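You operate a simulated robot arm through the tools that you are given. There is no shell and no other tool.

Carry out the task below with a simulated robot arm. There is one attempt and no reset: what you move stays moved.

TASK
The rug went on too slack: wind it off and roll it up again to the card.
Fine: counter back to nought, set the drag, roll it all up, clamp off, feed bar back.

It is judged by the outcome, as a careful person would: the job done as asked, and still so three seconds after it is handed in. It fails if anything else is knocked over, pushed out of place, dropped, spilled or broken.

THE ROBOT
A 6-joint arm with a two-finger parallel gripper, fixed in place. Base frame: the origin is at the foot of the arm, x ahead of it, y to its left, z up; the work surface is at about z = 0.78. Units: m, degrees, N and s.
With the tool pointing down near the work surface it reaches from about 0.36 to 0.82 m from the base axis. Its first joint turns from -166.0 to 166.0 degrees. Payload 3.91 kg.
Tool frame: the origin (TCP) lies between the finger pads and is the grasp point; the fingertips stand 0.03 m ahead of it; z points along the fingers, y is the line along which they close. The gripper opens to 0.11 m. The fingers are 0.02 m wide and 0.01 m thick; the gripper's body (0.048 by 0.112 m) begins 0.055 m behind the TCP.
Orientation is that of the tool frame in the base frame, as [roll, pitch, yaw] about the fixed x, y, z axes, in that order (R = Rz(yaw) Ry(pitch) Rx(roll)). With the fingers straight down and closing along the base's y, the tool's x points along the base's -x, its y along +y and its z along -z.

THE INTERFACE
- The arm moves only by the tool move_arm. Its argument "motion" is a list of rows, each a list of 7 numbers: the shift along the tool's x, y, z in m, then the turn, a rotation vector about the tool's x, y, z in degrees, then the closure, from 0 (fully open) to 1 (shut). In form: [[tx, ty, tz, wx, wy, wz, grip], ...]. A call has 1 to 20 rows; each row shifts and turns the commanded pose from where the row before left it, along the tool's axes as they then stand. Rows are played at 5 a second. More than 0.05 m and 8.6 degrees between two rows, or a gripper value outside its range, and nothing of the call is played. Where a pose cannot be reached the arm comes as near as it can. A force on the tool above 50 N (or 10 N above the force at the start of the call, whichever is more), or a blocked arm, ends the call early, and 0.2 s more pass. Each finger travels about 0.045 m/s and halts on what it meets, pressing with about 40 N; the grip force reading is that of the motor and also rises with nothing between the fingers. The clock runs only during rows and for 0.2 s after the last one: add rows that do not move to give the fingers time. The reply holds the time, the measured pose of the TCP, the force on the tool along the base axes, the opening and the grip force, in the units named above and with some noise, with the torque about the TCP (base axes, N m) and any sound that the robot's microphone picked up, and new pictures: "pictures" is both (left out), scene, wrist or none.
- Cameras (640 x 400 px; columns grow to the right, rows downward): "scene" is fixed at [0.3997, 0.5, 1.501]; the picture's right is [-0.90, 0.43, 0.00], its down [0.41, 0.87, -0.28] and it looks along [-0.12, -0.25, -0.96] (base axes); focal length 236 px, centre (320, 200). "wrist" rides on the gripper at [0.077, 0.007, -0.114] in the tool frame; the picture's right is [-0.09, 1.00, 0.00], its down [-0.80, -0.07, -0.59] and it looks along [-0.59, -0.05, 0.80] (tool axes); focal length 270 px, centre (320, 200). There is no depth. A picture from a camera that has moved, and an enlarged one, comes with that camera's place and axes in the base frame and with its lens.
- slide_trunk(by): slides the trunk up (or, below 0, down) by that many m; the arm rides with it, the base frame stays. It gives what a move gives, with no picture.
- enlarge(camera, box): a new picture of the part [left, top, right, bottom] of that camera's present view, enlarged. No time passes.
- sign_off(): hands the job in; it is judged then, once.

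Places have to be worked out from the pictures, the camera data and where the tool is seen. Open the gripper and draw the arm clear of the work before you hand the job in, unless the task says otherwise.

The tools are called after ">>>" by a JSON object that holds its "api" and its "payload". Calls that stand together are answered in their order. move_arm: Moves the arm, as the interface text tells. Its arguments: {"type":"object","properties":{"motion":{"type":"array","items":{"type":"array","items":{"type":"number"}}},"pictures":{"type":"string","enum":["both","scene","wrist","none"]}},"required":["motion"]} The other tools are called the same way: slide_trunk (by) slides the trunk up or down; enlarge (camera, box) takes an enlarged picture of a part of a camera's view; sign_off () hands the job in.

At the start:

```text
t: 0.0
ee_pos: [0.3046, 0.2896, 1.187]
tcp_rot: [180.0, 0.0, 179.9]
force: [0.1, 1.0, -0.5]
torque: [0.05, -0.01, 0.03]
finger_gap: 0.1096
gripper_force: 0.1
trunk travel left (down, up): [-0.5, 0.11]
```

scene: 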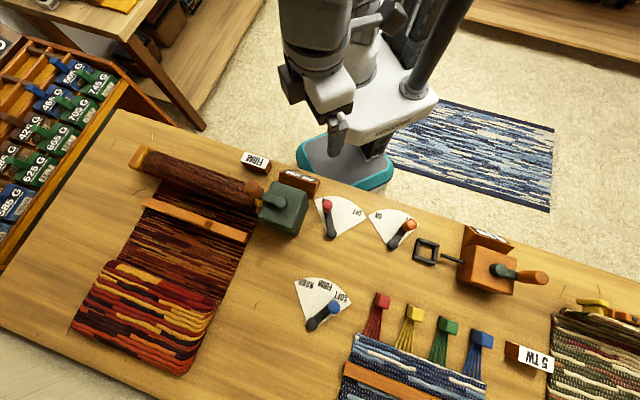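
wrist: 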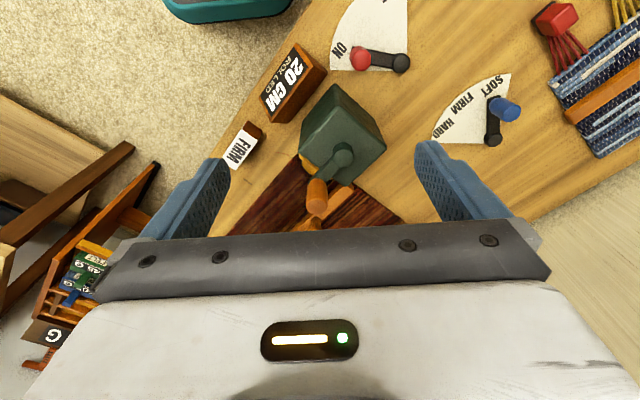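

I'll start by looking closely at the workbench, to identify the roll, crank, levers, counter and card.

>>> {"api": "enlarge", "payload": {"camera": "scene", "box": [60, 130, 330, 300]}}

>>> {"api": "enlarge", "payload": {"camera": "scene", "box": [230, 140, 390, 240]}}

>>> {"api": "enlarge", "payload": {"camera": "scene", "box": [280, 180, 440, 340]}}

>>> {"api": "enlarge", "payload": {"camera": "scene", "box": [400, 210, 640, 400]}}

>>> {"api": "enlarge", "payload": {"camera": "wrist", "box": [200, 0, 540, 230]}}

```text
2.35 times, centred on (195, 215) of scene
camera zoom: at [0.3997, 0.5, 1.501], right [-0.9, 0.43, 0.0], down [0.41, 0.87, -0.28], along [-0.12, -0.25, -0.96], focal length 555 px, centre (614, 165)
```

zoom: 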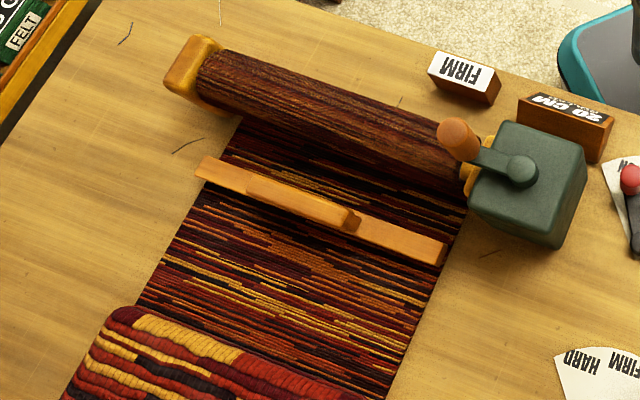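

```text
4.00 times, centred on (310, 190) of scene
camera zoom: at [0.3997, 0.5, 1.501], right [-0.9, 0.43, 0.0], down [0.41, 0.87, -0.28], along [-0.12, -0.25, -0.96], focal length 944 px, centre (360, 240)
```

zoom: 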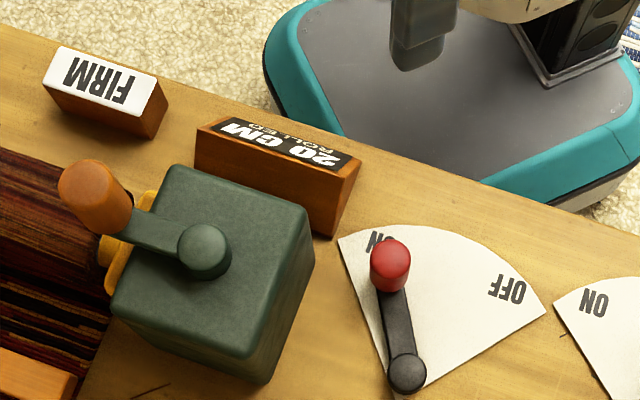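

```text
2.50 times, centred on (360, 260) of scene
camera zoom: at [0.3997, 0.5, 1.501], right [-0.9, 0.43, 0.0], down [0.41, 0.87, -0.28], along [-0.12, -0.25, -0.96], focal length 590 px, centre (220, 50)
```

zoom: 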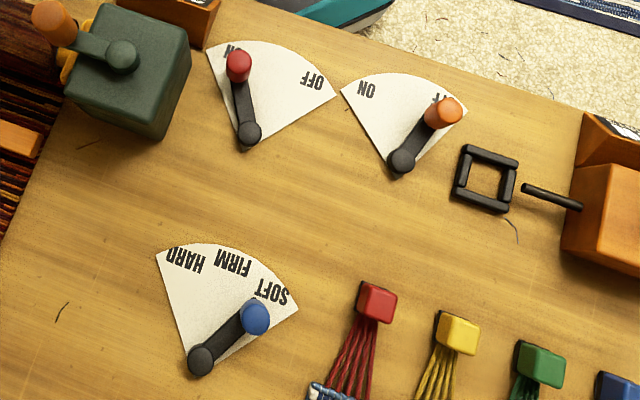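

```text
2.11 times, centred on (520, 305) of scene
camera zoom: at [0.3997, 0.5, 1.501], right [-0.9, 0.43, 0.0], down [0.41, 0.87, -0.28], along [-0.12, -0.25, -0.96], focal length 497 px, centre (-101, -21)
```

zoom: 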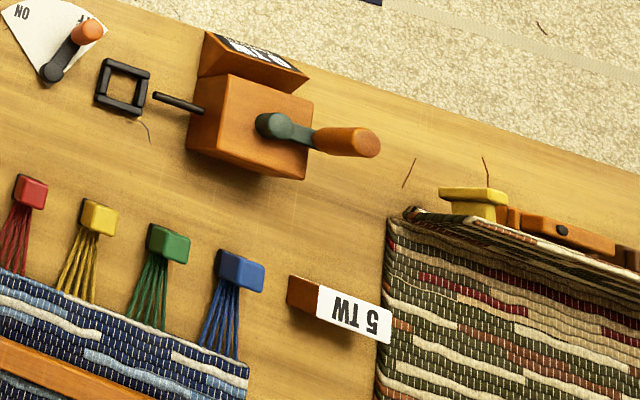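

```text
1.74 times, centred on (370, 115) of wrist
camera zoom: at [0.2266, 0.2955, 1.3021], right [0.09, 1.0, 0.0], down [0.8, -0.07, 0.59], along [0.59, -0.05, -0.8], focal length 470 px, centre (233, 348)
```

zoom: 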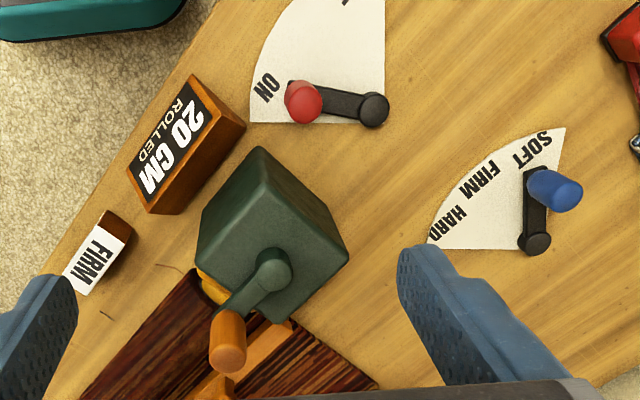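

The layout: green crank box with the roll (counter reads 20 cm), a FIRM card, a red ON/OFF lever at ON, an orange ON/OFF lever, and a blue SOFT/FIRM/HARD lever at SOFT. I'll turn the wrist to look square along the bench and see how the pieces work.

>>> {"api": "move_arm", "payload": {"motion": [[0, 0, 0, 0, 0, -7.5, 0], [0, 0, 0, 0, 0, -7.5, 0], [0, 0, 0, 0, 0, -7.5, 0], [0, 0, 0, 0, 0, -7.5, 0], [0, 0, 0, 0, 0, -7.5, 0], [0, 0, 0, 0, 0, -7.5, 0]], "pictures": "both"}}

```text
t: 1.4
ee_pos: [0.3059, 0.2904, 1.1869]
tcp_rot: [-179.9, 0.0, -134.9]
force: [-0.2, 0.9, 0.4]
torque: [0.01, -0.03, -0.03]
finger_gap: 0.1101
gripper_force: 0.0
trunk travel left (down, up): [-0.5, 0.11]
camera wrist: at [0.2443, 0.2388, 1.3024], right [-0.64, 0.76, 0.0], down [0.62, 0.52, 0.59], along [0.45, 0.38, -0.8], focal length 270 px, centre (320, 200)
```

scene: 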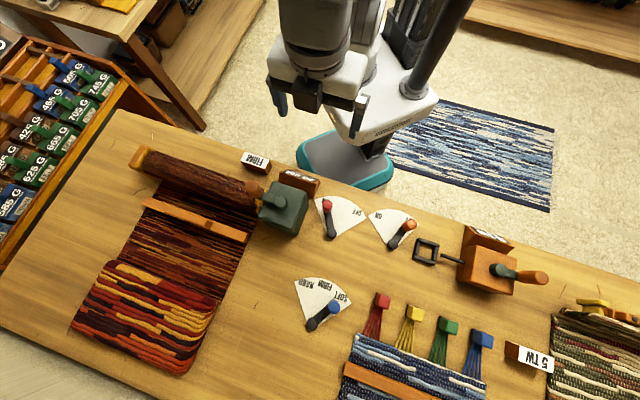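
wrist: 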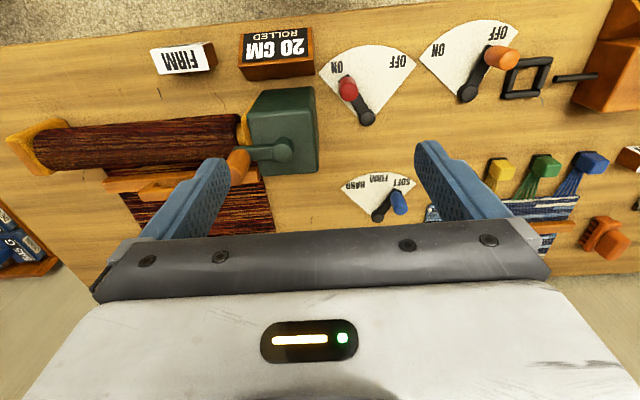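

The wrist view shows the bench upside-down but clear: counter 20 CM ROLLED, red lever ON beside the crank box. I'll move the wrist camera over the rug and feed bar for a closer look.

>>> {"api": "move_arm", "payload": {"motion": [[-0.02, -0.0392, 0.006, 0, 0, 0, 0], [-0.02, -0.0392, 0.006, 0, 0, 0, 0], [-0.02, -0.0392, 0.006, 0, 0, 0, 0], [-0.02, -0.0392, 0.006, 0, 0, 0, 0], [-0.02, -0.0392, 0.006, 0, 0, 0, 0], [-0.02, -0.0392, 0.006, 0, 0, 0, 0], [-0.02, -0.0392, 0.006, 0, 0, 0, 0], [-0.02, -0.0392, 0.006, 0, 0, 0, 0], [0, 0, 0, 0, 0, 0, 0]], "pictures": "both"}}

```text
t: 3.4
ee_pos: [0.6397, 0.1791, 1.1385]
tcp_rot: [180.0, 0.1, -135.1]
force: [0.2, 0.3, 0.5]
torque: [-0.01, 0.02, 0.01]
finger_gap: 0.1099
gripper_force: 0.0
trunk travel left (down, up): [-0.5, 0.11]
camera wrist: at [0.5799, 0.1301, 1.2535], right [-0.64, 0.77, 0.0], down [0.62, 0.52, 0.59], along [0.46, 0.38, -0.8], focal length 270 px, centre (320, 200)
```

scene: 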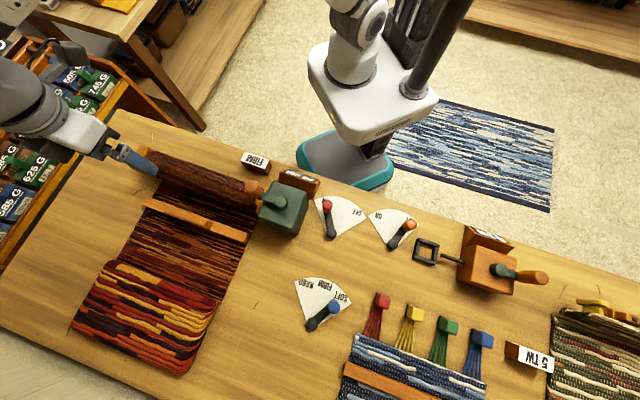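
wrist: 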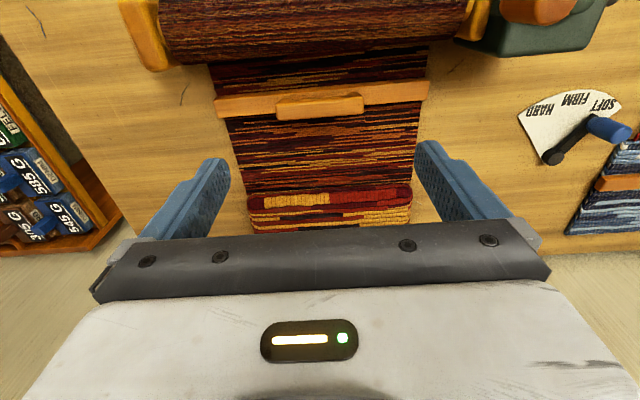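

>>> {"api": "enlarge", "payload": {"camera": "wrist", "box": [110, 0, 470, 240]}}

>>> {"api": "enlarge", "payload": {"camera": "wrist", "box": [200, 60, 450, 240]}}

```text
1.67 times, centred on (290, 120) of wrist
camera zoom: at [0.5799, 0.1301, 1.2535], right [-0.64, 0.77, 0.0], down [0.62, 0.52, 0.59], along [0.46, 0.38, -0.8], focal length 450 px, centre (370, 333)
```

zoom: 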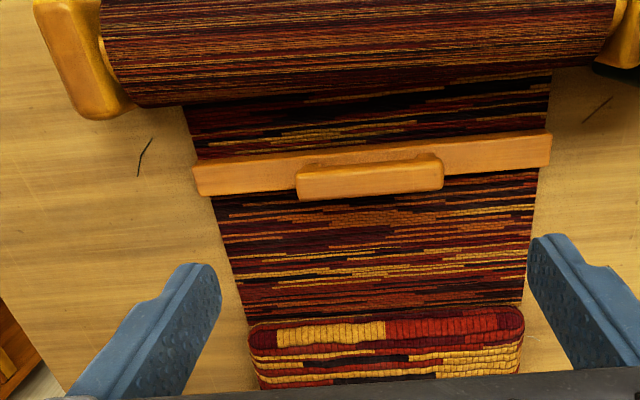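

```text
2.22 times, centred on (325, 150) of wrist
camera zoom: at [0.5799, 0.1301, 1.2535], right [-0.64, 0.77, 0.0], down [0.62, 0.52, 0.59], along [0.46, 0.38, -0.8], focal length 601 px, centre (309, 311)
```

zoom: 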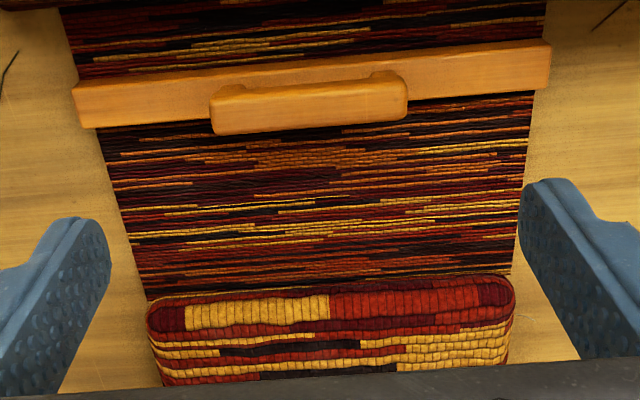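

The feed bar lies across the rug near the roll, with a raised grip. Next I'll look closely at the levers, counter and card from above.

>>> {"api": "move_arm", "payload": {"motion": [[0.012, 0.0445, 0, 0, 0, 0, 0], [0.012, 0.0445, 0, 0, 0, 0, 0], [0.012, 0.0445, 0, 0, 0, 0, 0], [0.012, 0.0445, 0, 0, 0, 0, 0], [0.012, 0.0445, 0, 0, 0, 0, 0], [0.012, 0.0445, 0, 0, 0, 0, 0], [0.012, 0.0445, 0, 0, 0, 0, 0], [0.012, 0.0445, 0, 0, 0, 0, 0], [0.012, 0.0445, 0, 0, 0, 0, 0], [0.012, 0.0445, 0, 0, 0, 0, 0], [0, 0, 0, 0, 0, 0, 0]], "pictures": "both"}}

```text
t: 5.8
ee_pos: [0.2394, 0.41, 1.1401]
tcp_rot: [-180.0, 0.0, -134.9]
force: [0.3, -0.1, 0.6]
torque: [-0.03, -0.01, -0.02]
finger_gap: 0.11
gripper_force: 0.1
trunk travel left (down, up): [-0.5, 0.11]
camera wrist: at [0.179, 0.3592, 1.256], right [-0.64, 0.77, 0.0], down [0.62, 0.52, 0.59], along [0.46, 0.38, -0.8], focal length 270 px, centre (320, 200)
```

scene: 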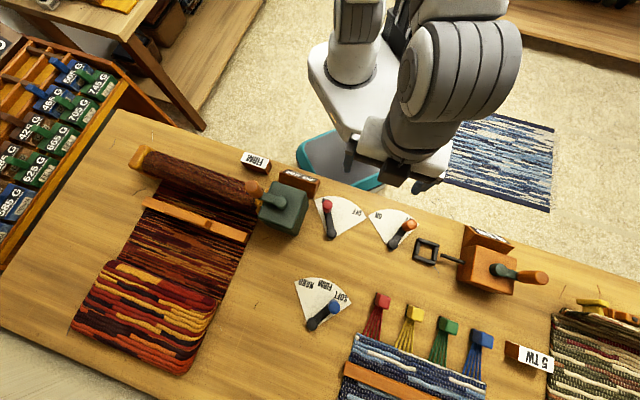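
wrist: 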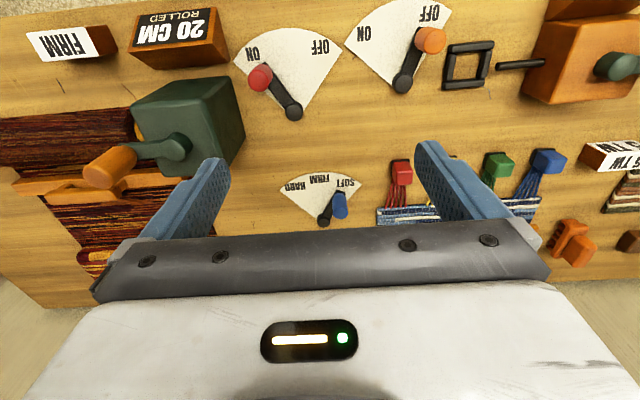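

>>> {"api": "enlarge", "payload": {"camera": "wrist", "box": [220, 0, 520, 130]}}

>>> {"api": "enlarge", "payload": {"camera": "wrist", "box": [0, 0, 250, 230]}}

>>> {"api": "enlarge", "payload": {"camera": "wrist", "box": [260, 140, 420, 240]}}

>>> {"api": "enlarge", "payload": {"camera": "wrist", "box": [430, 0, 640, 270]}}

```text
2.13 times, centred on (370, 65) of wrist
camera zoom: at [0.179, 0.3592, 1.256], right [-0.64, 0.77, 0.0], down [0.62, 0.52, 0.59], along [0.46, 0.38, -0.8], focal length 577 px, centre (213, 488)
```

zoom: 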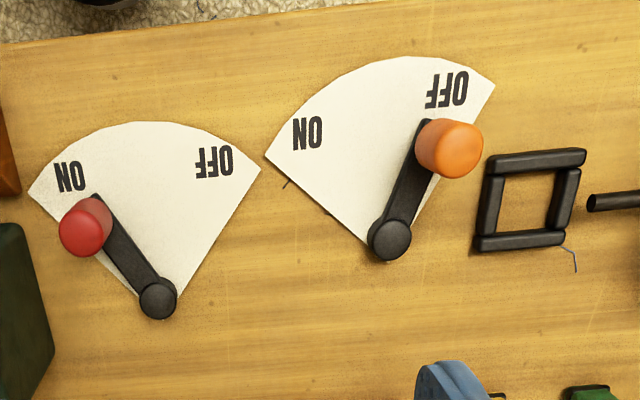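

```text
1.74 times, centred on (125, 115) of wrist
camera zoom: at [0.179, 0.3592, 1.256], right [-0.64, 0.77, 0.0], down [0.62, 0.52, 0.59], along [0.46, 0.38, -0.8], focal length 470 px, centre (659, 348)
```

zoom: 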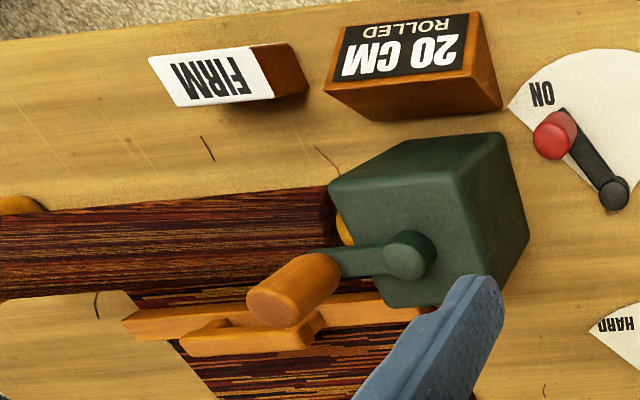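

```text
4.00 times, centred on (340, 190) of wrist
camera zoom: at [0.179, 0.3592, 1.256], right [-0.64, 0.77, 0.0], down [0.62, 0.52, 0.59], along [0.46, 0.38, -0.8], focal length 1081 px, centre (240, 240)
```

zoom: 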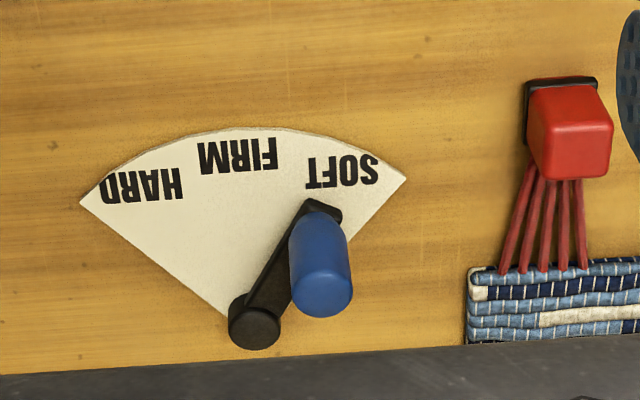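

```text
1.48 times, centred on (535, 135) of wrist
camera zoom: at [0.179, 0.3592, 1.256], right [-0.64, 0.77, 0.0], down [0.62, 0.52, 0.59], along [0.46, 0.38, -0.8], focal length 400 px, centre (2, 296)
```

zoom: 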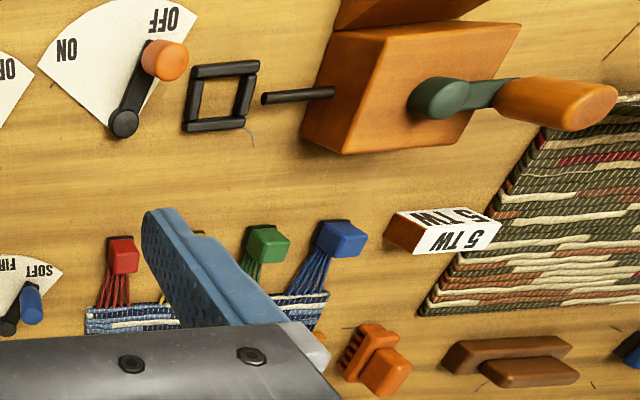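

Red is the roller's clamp (ON), blue is the drag (SOFT), and orange belongs to the twister, so I'll leave that alone. I estimate the crank hub at (0.418, 0.314, 0.93) and the knob at (0.466, 0.268, top ≈0.985); I'll move above the knob.

>>> {"api": "move_arm", "payload": {"motion": [[-0.01, -0.0435, 0.013, 0, 0, 0, 0], [-0.01, -0.0435, 0.013, 0, 0, 0, 0], [-0.01, -0.0435, 0.013, 0, 0, 0, 0], [-0.01, -0.0435, 0.013, 0, 0, 0, 0], [-0.01, -0.0435, 0.013, 0, 0, 0, 0], [-0.01, -0.0435, 0.013, 0, 0, 0, 0], [0, 0, 0, 0, 0, 0, 0]], "pictures": "both"}}

```text
t: 7.4
ee_pos: [0.4657, 0.2649, 1.0601]
tcp_rot: [179.9, 0.0, -135.0]
force: [-0.2, 0.4, 0.1]
torque: [0.0, 0.01, 0.0]
finger_gap: 0.1099
gripper_force: 0.1
trunk travel left (down, up): [-0.5, 0.11]
camera wrist: at [0.4054, 0.2155, 1.1752], right [-0.64, 0.77, 0.0], down [0.62, 0.52, 0.59], along [0.46, 0.38, -0.8], focal length 270 px, centre (320, 200)
```

scene: 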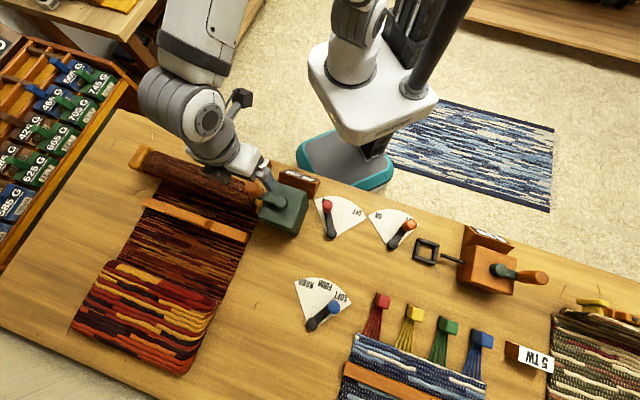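
wrist: 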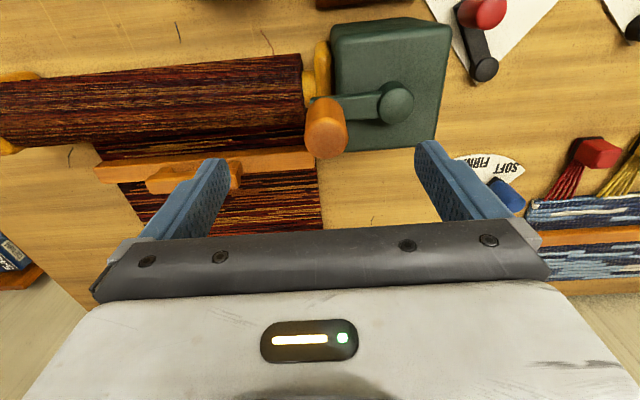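

The knob sits nearly under the TCP. I'll enlarge to refine the alignment before descending.

>>> {"api": "enlarge", "payload": {"camera": "wrist", "box": [270, 10, 470, 170]}}

```text
2.50 times, centred on (370, 90) of wrist
camera zoom: at [0.4054, 0.2155, 1.1752], right [-0.64, 0.77, 0.0], down [0.62, 0.52, 0.59], along [0.46, 0.38, -0.8], focal length 676 px, centre (195, 475)
```

zoom: 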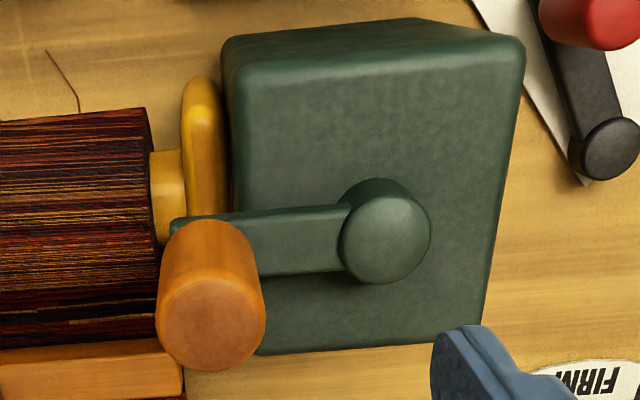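

Refined: knob centre ≈(0.465, 0.272), top ≈0.99, diameter ≈0.03; hub ≈(0.419, 0.316), crank radius ≈0.064. I'll descend so the fingertips stay just above the crank arm and close on the knob.

>>> {"api": "move_arm", "payload": {"motion": [[-0.005, 0.0047, 0.03, 0, 0, 0, 0], [0, 0, 0.03, 0, 0, 0, 0], [0, 0, 0.028, 0, 0, 0, 0], [0, 0, 0, 0, 0, 0, 0.5], [0, 0, 0, 0, 0, 0, 0.7], [0, 0, 0, 0, 0, 0, 1], [0, 0, 0, 0, 0, 0, 1], [0, 0, 0, 0, 0, 0, 1], [0, 0, 0, 0, 0, 0, 1]], "pictures": "both"}}

```text
t: 9.4
ee_pos: [0.4672, 0.2734, 0.9716]
tcp_rot: [-180.0, -0.1, -135.0]
force: [3.5, -2.8, -0.8]
torque: [0.17, 0.21, -0.03]
finger_gap: 0.0318
gripper_force: 45.0
trunk travel left (down, up): [-0.5, 0.11]
camera wrist: at [0.4072, 0.2233, 1.086], right [-0.64, 0.77, 0.0], down [0.62, 0.52, 0.59], along [0.46, 0.38, -0.8], focal length 270 px, centre (320, 200)
```

scene: 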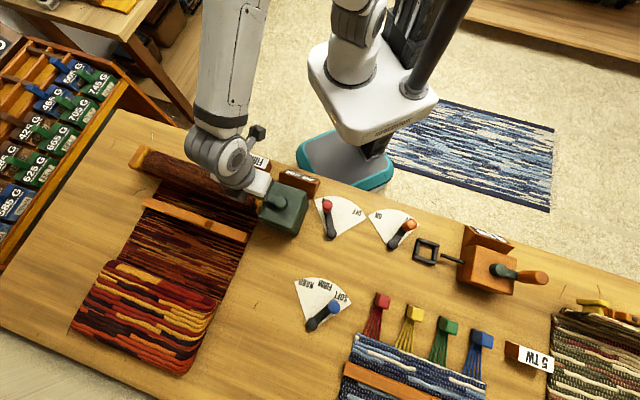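
wrist: 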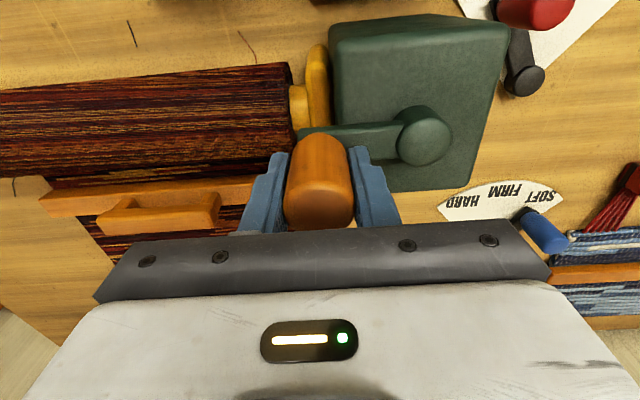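

The knob is held (gap 0.032). I'll try a small 30° turn counter-clockwise (seen from above) and watch the forces and the rug.

>>> {"api": "move_arm", "payload": {"motion": [[-0.0111, 0.001, 0, 0, 0, 0, 1], [-0.0108, 0.0029, 0, 0, 0, 0, 1], [-0.0101, 0.0047, 0, 0, 0, 0, 1], [0, 0, 0, 0, 0, 0, 1]], "pictures": "both"}}

```text
t: 10.4
ee_pos: [0.4832, 0.3041, 0.9704]
tcp_rot: [-179.9, 0.0, -135.0]
force: [-3.6, -0.1, -18.4]
torque: [0.34, -1.62, -0.05]
finger_gap: 0.0316
gripper_force: 45.1
trunk travel left (down, up): [-0.5, 0.11]
camera wrist: at [0.4242, 0.254, 1.0862], right [-0.64, 0.77, 0.0], down [0.62, 0.52, 0.59], along [0.45, 0.38, -0.81], focal length 270 px, centre (320, 200)
```

scene: 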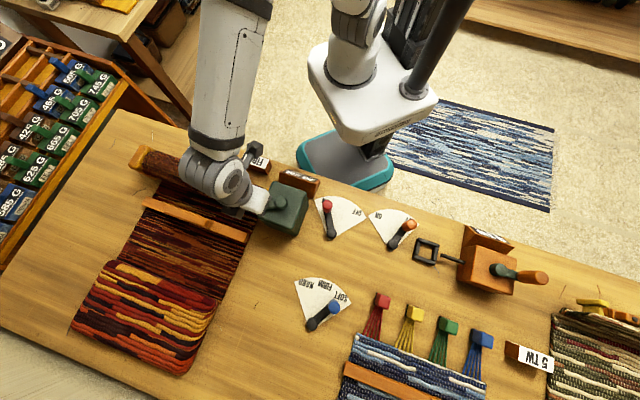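
wrist: 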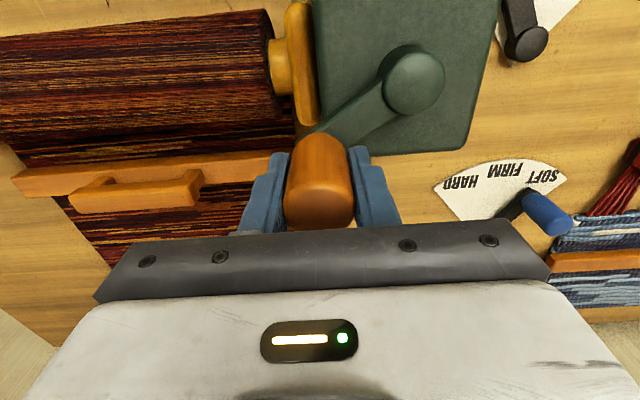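

The crank turned freely with the knob, but there's an 18 N downward pull — the knob seems to dip on this side. I'll lower slightly (2 mm) to see whether the vertical force drops.

>>> {"api": "move_arm", "payload": {"motion": [[0, 0, 0.002, 0, 0, 0, 1], [0, 0, 0, 0, 0, 0, 1]], "pictures": "none"}}

>>> {"api": "enlarge", "payload": {"camera": "wrist", "box": [240, 0, 560, 240]}}

>>> {"api": "enlarge", "payload": {"camera": "scene", "box": [180, 130, 340, 250]}}

```text
t: 11.0
ee_pos: [0.4843, 0.3049, 0.97]
tcp_rot: [180.0, 0.0, -135.0]
force: [-0.7, -1.0, 0.3]
torque: [-0.59, 1.43, -0.02]
finger_gap: 0.0318
gripper_force: 44.8
trunk travel left (down, up): [-0.5, 0.11]
```

```text
1.67 times, centred on (400, 120) of wrist
camera zoom: at [0.424, 0.2539, 1.086], right [-0.64, 0.77, 0.0], down [0.62, 0.52, 0.59], along [0.46, 0.38, -0.8], focal length 450 px, centre (187, 333)
```

zoom: 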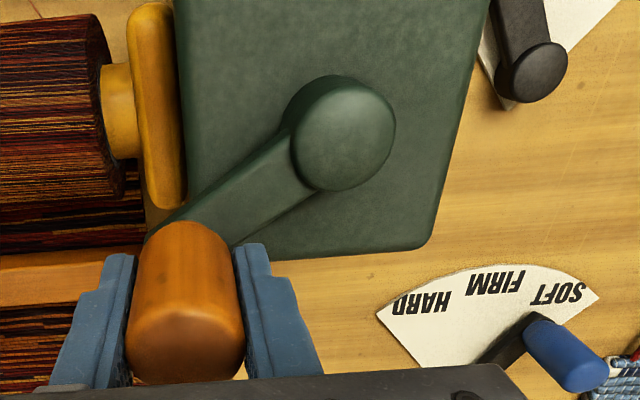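

```text
3.33 times, centred on (260, 190) of scene
camera zoom: at [0.3997, 0.5, 1.501], right [-0.9, 0.43, 0.0], down [0.41, 0.87, -0.28], along [-0.12, -0.25, -0.96], focal length 787 px, centre (520, 233)
```

zoom: 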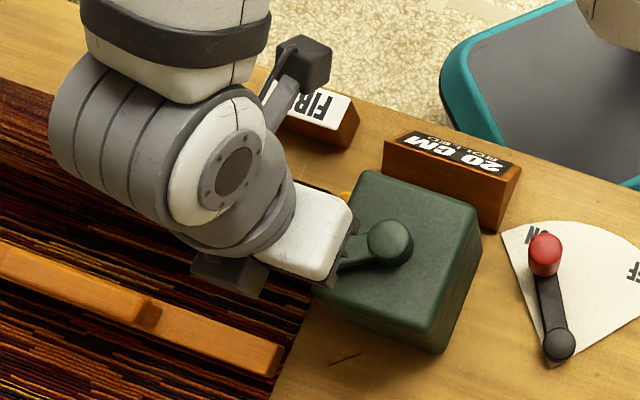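

The vertical force cleared. Counter still reads 20 CM after 30°. I'll carry on counter-clockwise another 90° with the circle centred on the hub and check the counter.

>>> {"api": "move_arm", "payload": {"motion": [[-0.0128, 0.0109, 0, 0, 0, 0, 1], [-0.0095, 0.0139, 0, 0, 0, 0, 1], [-0.0056, 0.0159, 0, 0, 0, 0, 1], [-0.0013, 0.0168, 0, 0, 0, 0, 1], [0.0031, 0.0166, 0, 0, 0, 0, 1], [0.0073, 0.0152, 0, 0, 0, 0, 1], [0, 0, 0, 0, 0, 0, 1]], "pictures": "both"}}

>>> {"api": "enlarge", "payload": {"camera": "scene", "box": [240, 130, 400, 250]}}

```text
t: 12.6
ee_pos: [0.4314, 0.379, 0.9719]
tcp_rot: [-180.0, 0.0, -135.0]
force: [-1.3, -5.3, 5.0]
torque: [0.12, -0.89, 0.01]
finger_gap: 0.0319
gripper_force: 44.9
trunk travel left (down, up): [-0.5, 0.11]
camera wrist: at [0.3725, 0.3286, 1.086], right [-0.64, 0.77, 0.0], down [0.62, 0.52, 0.59], along [0.46, 0.38, -0.8], focal length 270 px, centre (320, 200)
```

scene: 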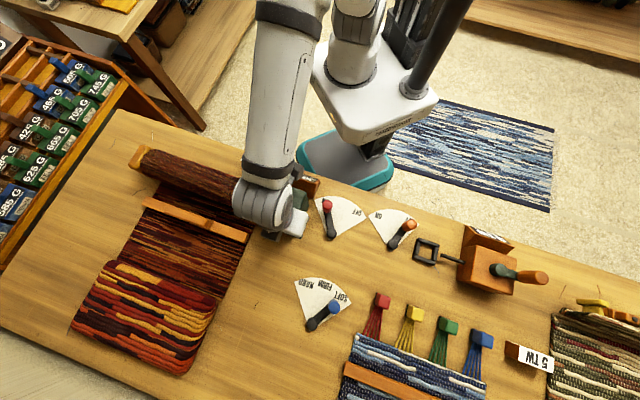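
wrist: 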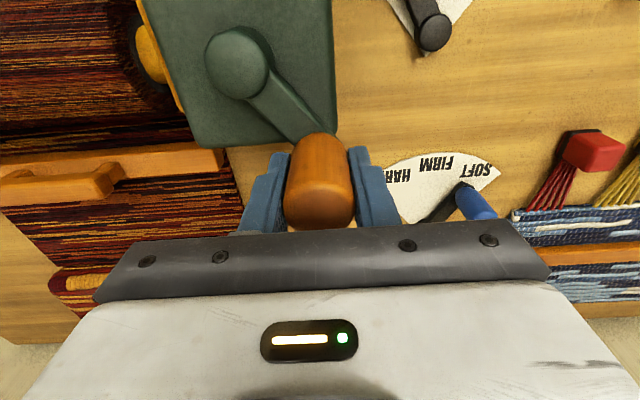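

```text
3.33 times, centred on (320, 190) of scene
camera zoom: at [0.3997, 0.5, 1.501], right [-0.9, 0.43, 0.0], down [0.41, 0.87, -0.28], along [-0.12, -0.25, -0.96], focal length 787 px, centre (320, 233)
```

zoom: 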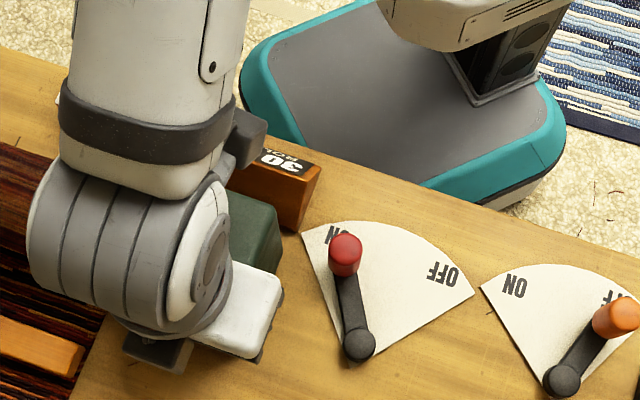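

The counter now shows 30 — so counter-clockwise winds on and clockwise winds off. I'll reverse: clockwise about 160° and check forces and counter.

>>> {"api": "move_arm", "payload": {"motion": [[-0.0091, -0.0205, 0, 0, 0, 0, 1], [-0.0016, -0.0223, 0, 0, 0, 0, 1], [0.0062, -0.0215, 0, 0, 0, 0, 1], [0.0132, -0.0181, 0, 0, 0, 0, 1], [0.0186, -0.0125, 0, 0, 0, 0, 1], [0.0217, -0.0054, 0, 0, 0, 0, 1], [0.0223, 0.0023, 0, 0, 0, 0, 1], [0.0201, 0.0098, 0, 0, 0, 0, 1], [0, 0, 0, 0, 0, 0, 1]], "pictures": "both"}}

>>> {"api": "enlarge", "payload": {"camera": "scene", "box": [200, 130, 360, 250]}}

```text
t: 14.6
ee_pos: [0.4306, 0.2564, 0.9722]
tcp_rot: [-179.9, 0.1, -135.0]
force: [-2.6, 33.9, 6.7]
torque: [0.9, 1.52, -0.12]
finger_gap: 0.0316
gripper_force: 44.5
trunk travel left (down, up): [-0.5, 0.11]
camera wrist: at [0.3702, 0.2057, 1.0858], right [-0.64, 0.77, 0.0], down [0.61, 0.52, 0.6], along [0.46, 0.38, -0.8], focal length 270 px, centre (320, 200)
```

scene: 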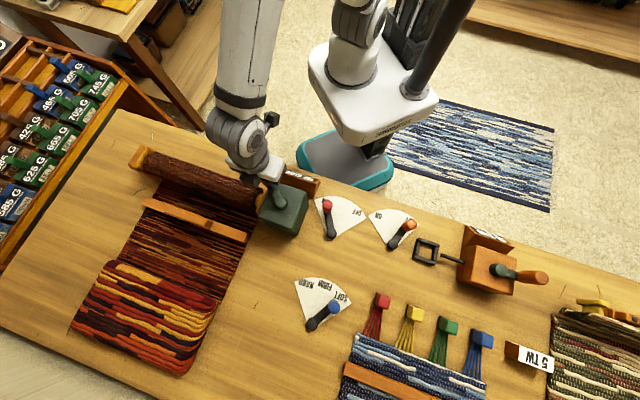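
wrist: 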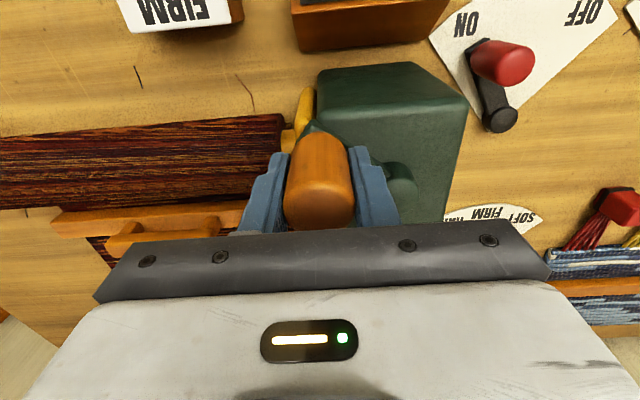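

```text
3.33 times, centred on (280, 190) of scene
camera zoom: at [0.3997, 0.5, 1.501], right [-0.9, 0.43, 0.0], down [0.41, 0.87, -0.28], along [-0.12, -0.25, -0.96], focal length 787 px, centre (453, 233)
```

zoom: 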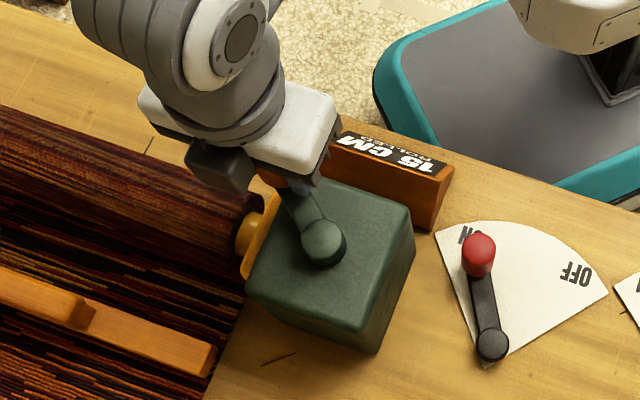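

Counter reads 15 CM; clockwise unwinds. Fitting the measured points gives the crank axis at (0.424, 0.318), R≈0.062 and ≈25 cm per turn. I'll continue clockwise on the corrected circle about 135° and read again.

>>> {"api": "move_arm", "payload": {"motion": [[0.0076, 0.0147, 0, 0, 0, 0, 1], [0.0091, 0.0195, 0, 0, 0, 0, 1], [0.0019, 0.0215, 0, 0, 0, 0, 1], [-0.0056, 0.0208, 0, 0, 0, 0, 1], [-0.0124, 0.0176, 0, 0, 0, 0, 1], [-0.0176, 0.0124, 0, 0, 0, 0, 1], [-0.0208, 0.0056, 0, 0, 0, 0, 1], [0, 0, 0, 0, 0, 0, 1]], "pictures": "both"}}

>>> {"api": "enlarge", "payload": {"camera": "scene", "box": [200, 130, 360, 250]}}

```text
t: 16.4
ee_pos: [0.3798, 0.3623, 0.9716]
tcp_rot: [-179.8, 0.0, -135.0]
force: [-4.6, 4.6, -16.0]
torque: [1.66, -0.33, -0.07]
finger_gap: 0.0315
gripper_force: 45.1
trunk travel left (down, up): [-0.5, 0.11]
camera wrist: at [0.3198, 0.3113, 1.0858], right [-0.64, 0.77, 0.0], down [0.62, 0.52, 0.6], along [0.46, 0.38, -0.8], focal length 270 px, centre (320, 200)
```

scene: 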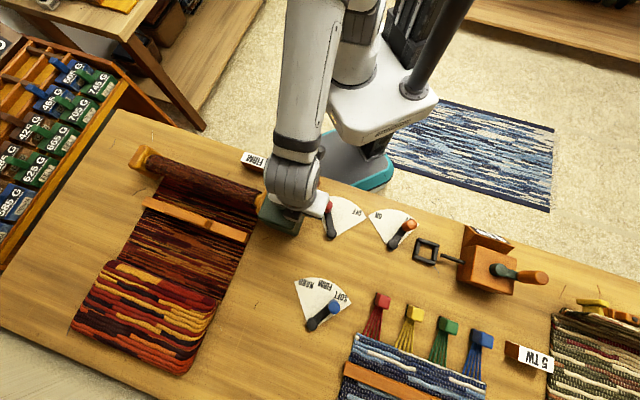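
wrist: 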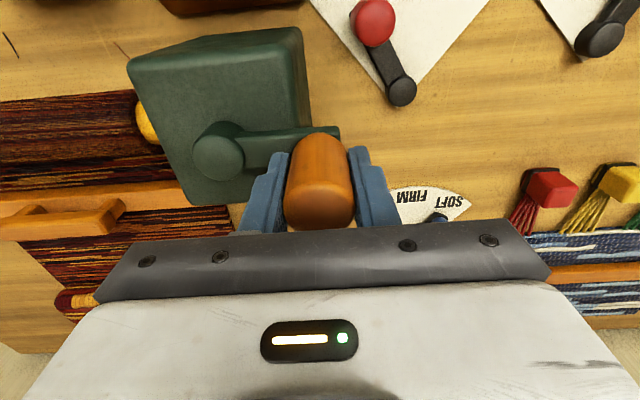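

```text
3.33 times, centred on (280, 190) of scene
camera zoom: at [0.3997, 0.5, 1.501], right [-0.9, 0.43, 0.0], down [0.41, 0.87, -0.28], along [-0.12, -0.25, -0.96], focal length 787 px, centre (453, 233)
```

zoom: 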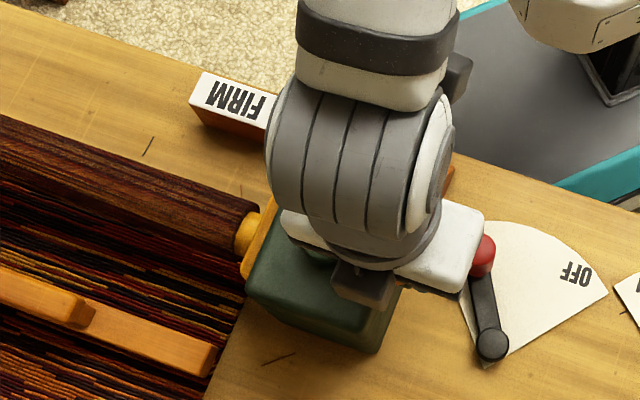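

The roll is visibly thinner; the arm hides the counter here. Continuing clockwise another 80° to about −255°, then reading the counter.

>>> {"api": "move_arm", "payload": {"motion": [[-0.0215, -0.0019, 0, 0, 0, 0, 1], [-0.0195, -0.0091, 0, 0, 0, 0, 1], [-0.0152, -0.0152, 0, 0, 0, 0, 1], [-0.0091, -0.0195, 0, 0, 0, 0, 1], [0, 0, 0, 0, 0, 0, 1]], "pictures": "both"}}

>>> {"api": "enlarge", "payload": {"camera": "scene", "box": [200, 130, 360, 250]}}

```text
t: 17.6
ee_pos: [0.4562, 0.3703, 0.9711]
tcp_rot: [-179.9, -0.2, -135.0]
force: [-10.2, -14.5, -18.5]
torque: [-0.04, -1.09, -0.02]
finger_gap: 0.032
gripper_force: 44.9
trunk travel left (down, up): [-0.5, 0.11]
camera wrist: at [0.3969, 0.32, 1.0864], right [-0.64, 0.77, 0.0], down [0.62, 0.52, 0.59], along [0.45, 0.38, -0.81], focal length 270 px, centre (320, 200)
```

scene: 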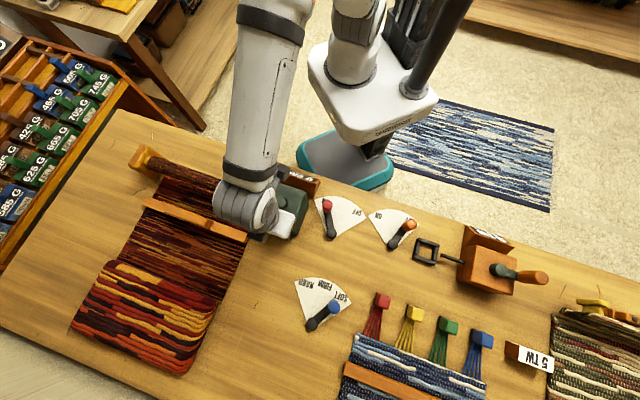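
wrist: 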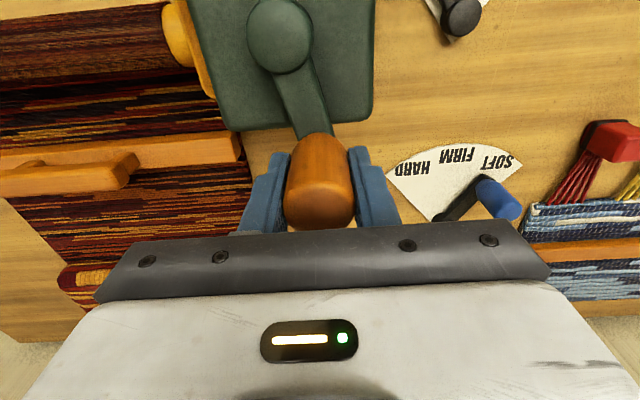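

```text
3.33 times, centred on (280, 190) of scene
camera zoom: at [0.3997, 0.5, 1.501], right [-0.9, 0.43, 0.0], down [0.41, 0.87, -0.28], along [-0.12, -0.25, -0.96], focal length 787 px, centre (453, 233)
```

zoom: 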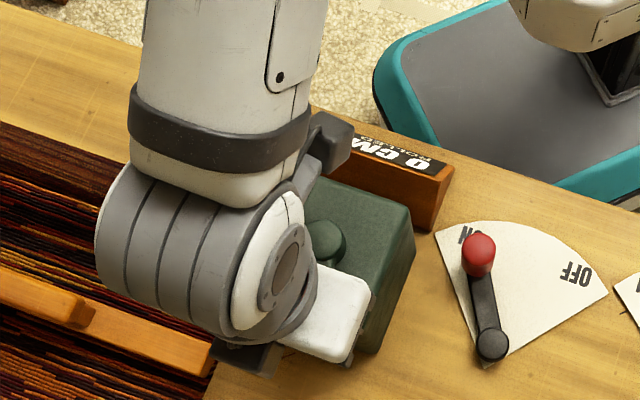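

Counter shows 0 CM. By my estimate there are about 2 cm left before exact zero, so I'll ease clockwise another ~18° and watch for a stop.

>>> {"api": "move_arm", "payload": {"motion": [[0.0005, -0.011, 0.001, 0, 0, 0, 1], [-0.0002, -0.0085, 0, 0, 0, 0, 1], [0, 0, 0, 0, 0, 0, 1]], "pictures": "both"}}

>>> {"api": "enlarge", "payload": {"camera": "scene", "box": [200, 130, 360, 250]}}

>>> {"api": "enlarge", "payload": {"camera": "scene", "box": [60, 130, 330, 300]}}

```text
t: 18.4
ee_pos: [0.4708, 0.3586, 0.9702]
tcp_rot: [-180.0, -0.1, -134.9]
force: [-11.9, -10.9, -7.2]
torque: [-1.4, 0.28, 0.01]
finger_gap: 0.0319
gripper_force: 45.3
trunk travel left (down, up): [-0.5, 0.11]
camera wrist: at [0.4105, 0.3079, 1.0862], right [-0.64, 0.77, 0.0], down [0.62, 0.52, 0.59], along [0.46, 0.38, -0.8], focal length 270 px, centre (320, 200)
```

scene: 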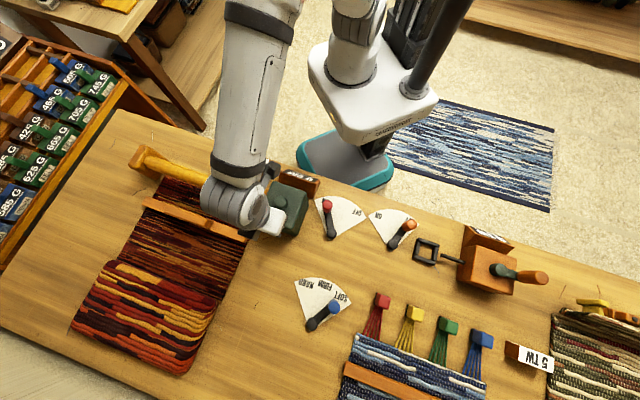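
wrist: 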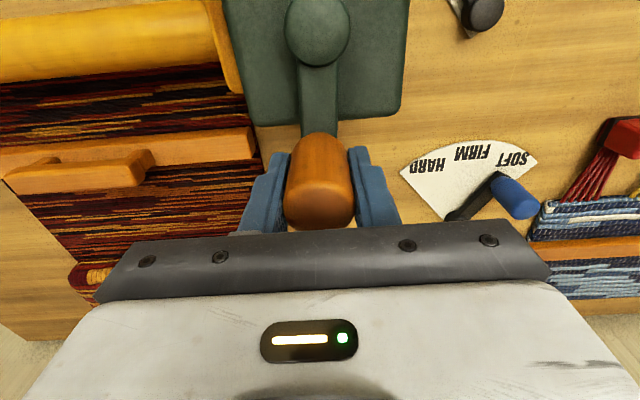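

```text
3.33 times, centred on (280, 190) of scene
camera zoom: at [0.3997, 0.5, 1.501], right [-0.9, 0.43, 0.0], down [0.41, 0.87, -0.28], along [-0.12, -0.25, -0.96], focal length 787 px, centre (453, 233)
```

zoom: 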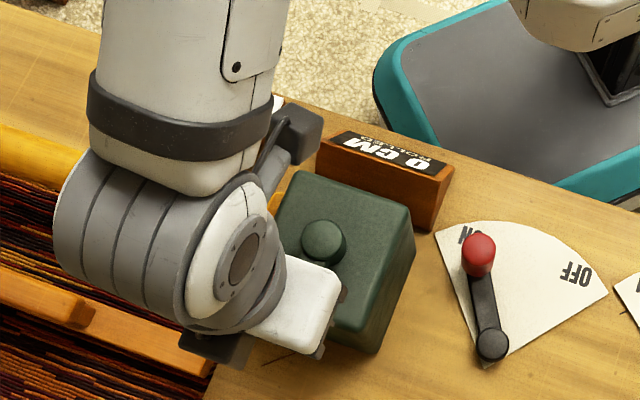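

```text
2.35 times, centred on (195, 215) of scene
camera zoom: at [0.3997, 0.5, 1.501], right [-0.9, 0.43, 0.0], down [0.41, 0.87, -0.28], along [-0.12, -0.25, -0.96], focal length 555 px, centre (614, 165)
```

zoom: 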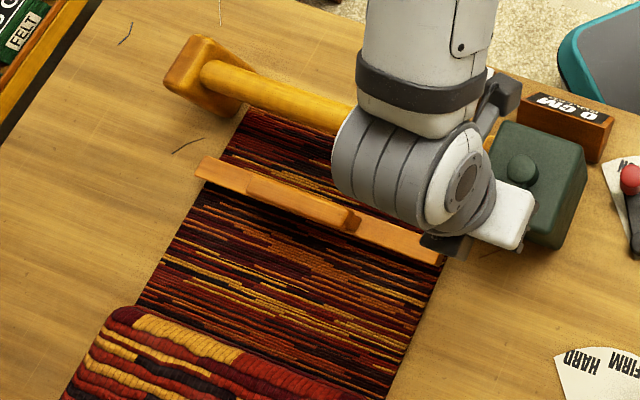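

The roller is bare and the counter reads 0 CM. Now I'll release the knob, rise, and move above the blue drag lever, whose knob I place at about (0.403, 0.598, top 0.862).

>>> {"api": "move_arm", "payload": {"motion": [[0, 0, 0, 0, 0, 0, 0.5], [0, 0, 0, 0, 0, 0, 0.5], [0, 0, 0, 0, 0, 0, 0.5], [0, 0, -0.03, 0, 0, 0, 0.5], [0, 0, -0.03, 0, 0, 0, 0.5], [0, 0, -0.03, 0, 0, 0, 0.4], [-0.0202, 0.0362, 0.01, 0, 0, 0, 0.4], [-0.0202, 0.0362, 0.01, 0, 0, 0, 0.4], [-0.0202, 0.0362, 0.01, 0, 0, 0, 0.4], [-0.0202, 0.0362, 0.01, 0, 0, 0, 0.4], [-0.0202, 0.0362, 0.01, 0, 0, 0, 0.4], [-0.0202, 0.0362, 0.01, 0, 0, 0, 0.4], [0, 0, 0.03, 0, 0, 0, 0.4], [0, 0, 0, 0, 0, 0, 0.4]], "pictures": "both"}}

>>> {"api": "enlarge", "payload": {"camera": "wrist", "box": [200, 40, 440, 220]}}

>>> {"api": "enlarge", "payload": {"camera": "scene", "box": [60, 120, 330, 290]}}

```text
t: 21.4
ee_pos: [0.4024, 0.5984, 0.9693]
tcp_rot: [-180.0, 0.1, -135.0]
force: [-0.9, -0.1, 0.8]
torque: [0.01, -0.02, 0.03]
finger_gap: 0.0661
gripper_force: 0.1
trunk travel left (down, up): [-0.5, 0.11]
camera wrist: at [0.3423, 0.548, 1.0843], right [-0.64, 0.77, 0.0], down [0.62, 0.52, 0.59], along [0.46, 0.38, -0.8], focal length 270 px, centre (320, 200)
```

scene: 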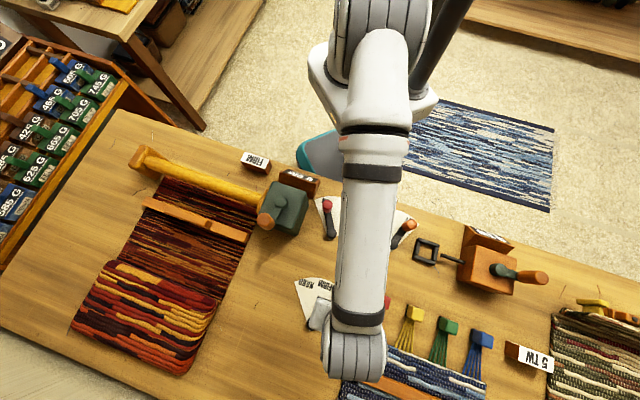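
wrist: 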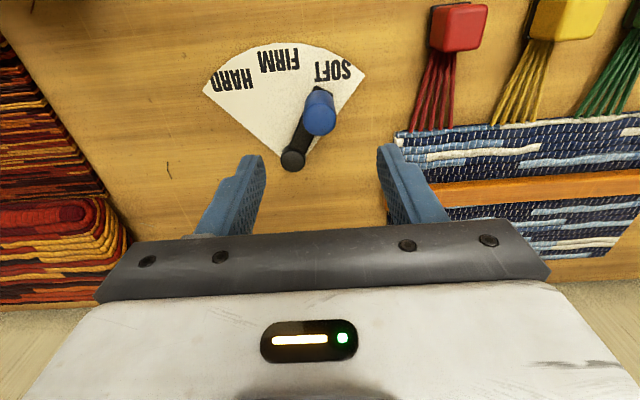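

```text
2.22 times, centred on (320, 130) of wrist
camera zoom: at [0.3423, 0.548, 1.0843], right [-0.64, 0.77, 0.0], down [0.62, 0.52, 0.59], along [0.46, 0.38, -0.8], focal length 601 px, centre (320, 356)
```

zoom: 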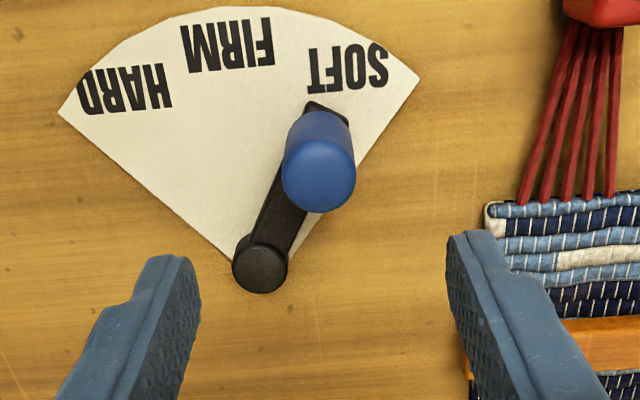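

```text
2.35 times, centred on (195, 205) of scene
camera zoom: at [0.3997, 0.5, 1.501], right [-0.9, 0.43, 0.0], down [0.41, 0.87, -0.28], along [-0.12, -0.25, -0.96], focal length 555 px, centre (614, 188)
```

zoom: 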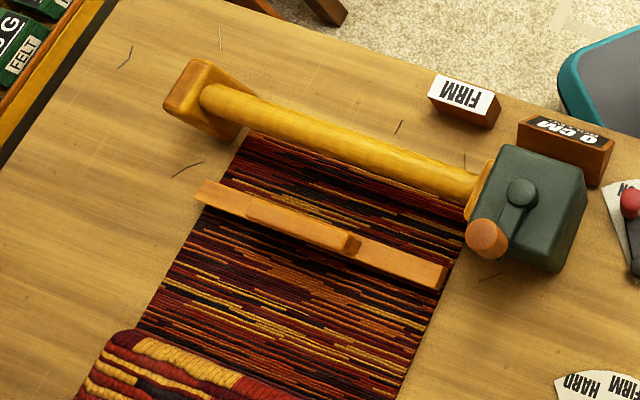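

The roller is bare, counter 0 CM. The blue knob is at (0.405, 0.600) about pivot (0.476, 0.618), at the SOFT label (≈194°); FIRM lies at ≈226°. I'll descend and grip the knob.

>>> {"api": "move_arm", "payload": {"motion": [[-0.0028, -0.0014, 0.03, 0, 0, 0, 0.4], [0, 0, 0.03, 0, 0, 0, 0.4], [0, 0, 0.03, 0, 0, 0, 0.4], [0, 0, 0.029, 0, 0, 0, 0.4], [0, 0, 0, 0, 0, 0, 0.7], [0, 0, 0, 0, 0, 0, 1], [0, 0, 0, 0, 0, 0, 1], [0, 0, 0, 0, 0, 0, 1]], "pictures": "both"}}

```text
t: 23.2
ee_pos: [0.406, 0.5985, 0.8535]
tcp_rot: [-180.0, 0.0, -134.9]
force: [-3.3, 2.0, -1.5]
torque: [0.57, 0.24, 0.29]
finger_gap: 0.0291
gripper_force: 45.1
trunk travel left (down, up): [-0.5, 0.11]
camera wrist: at [0.346, 0.5489, 0.9672], right [-0.64, 0.77, 0.0], down [0.62, 0.52, 0.59], along [0.46, 0.38, -0.8], focal length 270 px, centre (320, 200)
```

scene: 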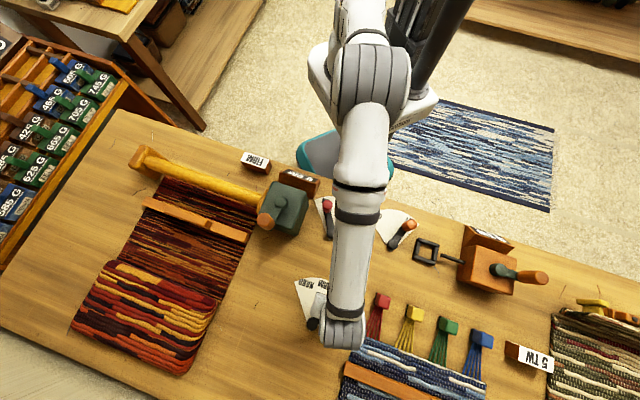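
wrist: 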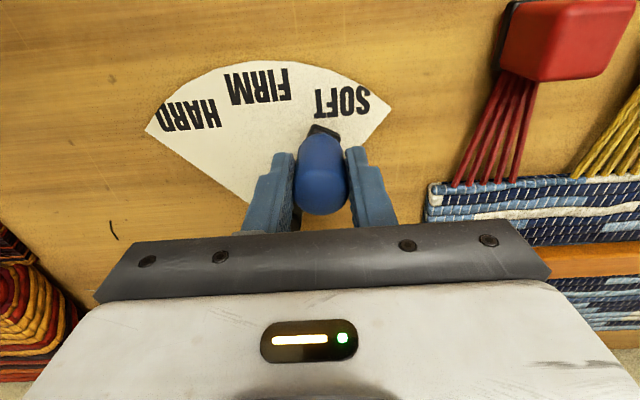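

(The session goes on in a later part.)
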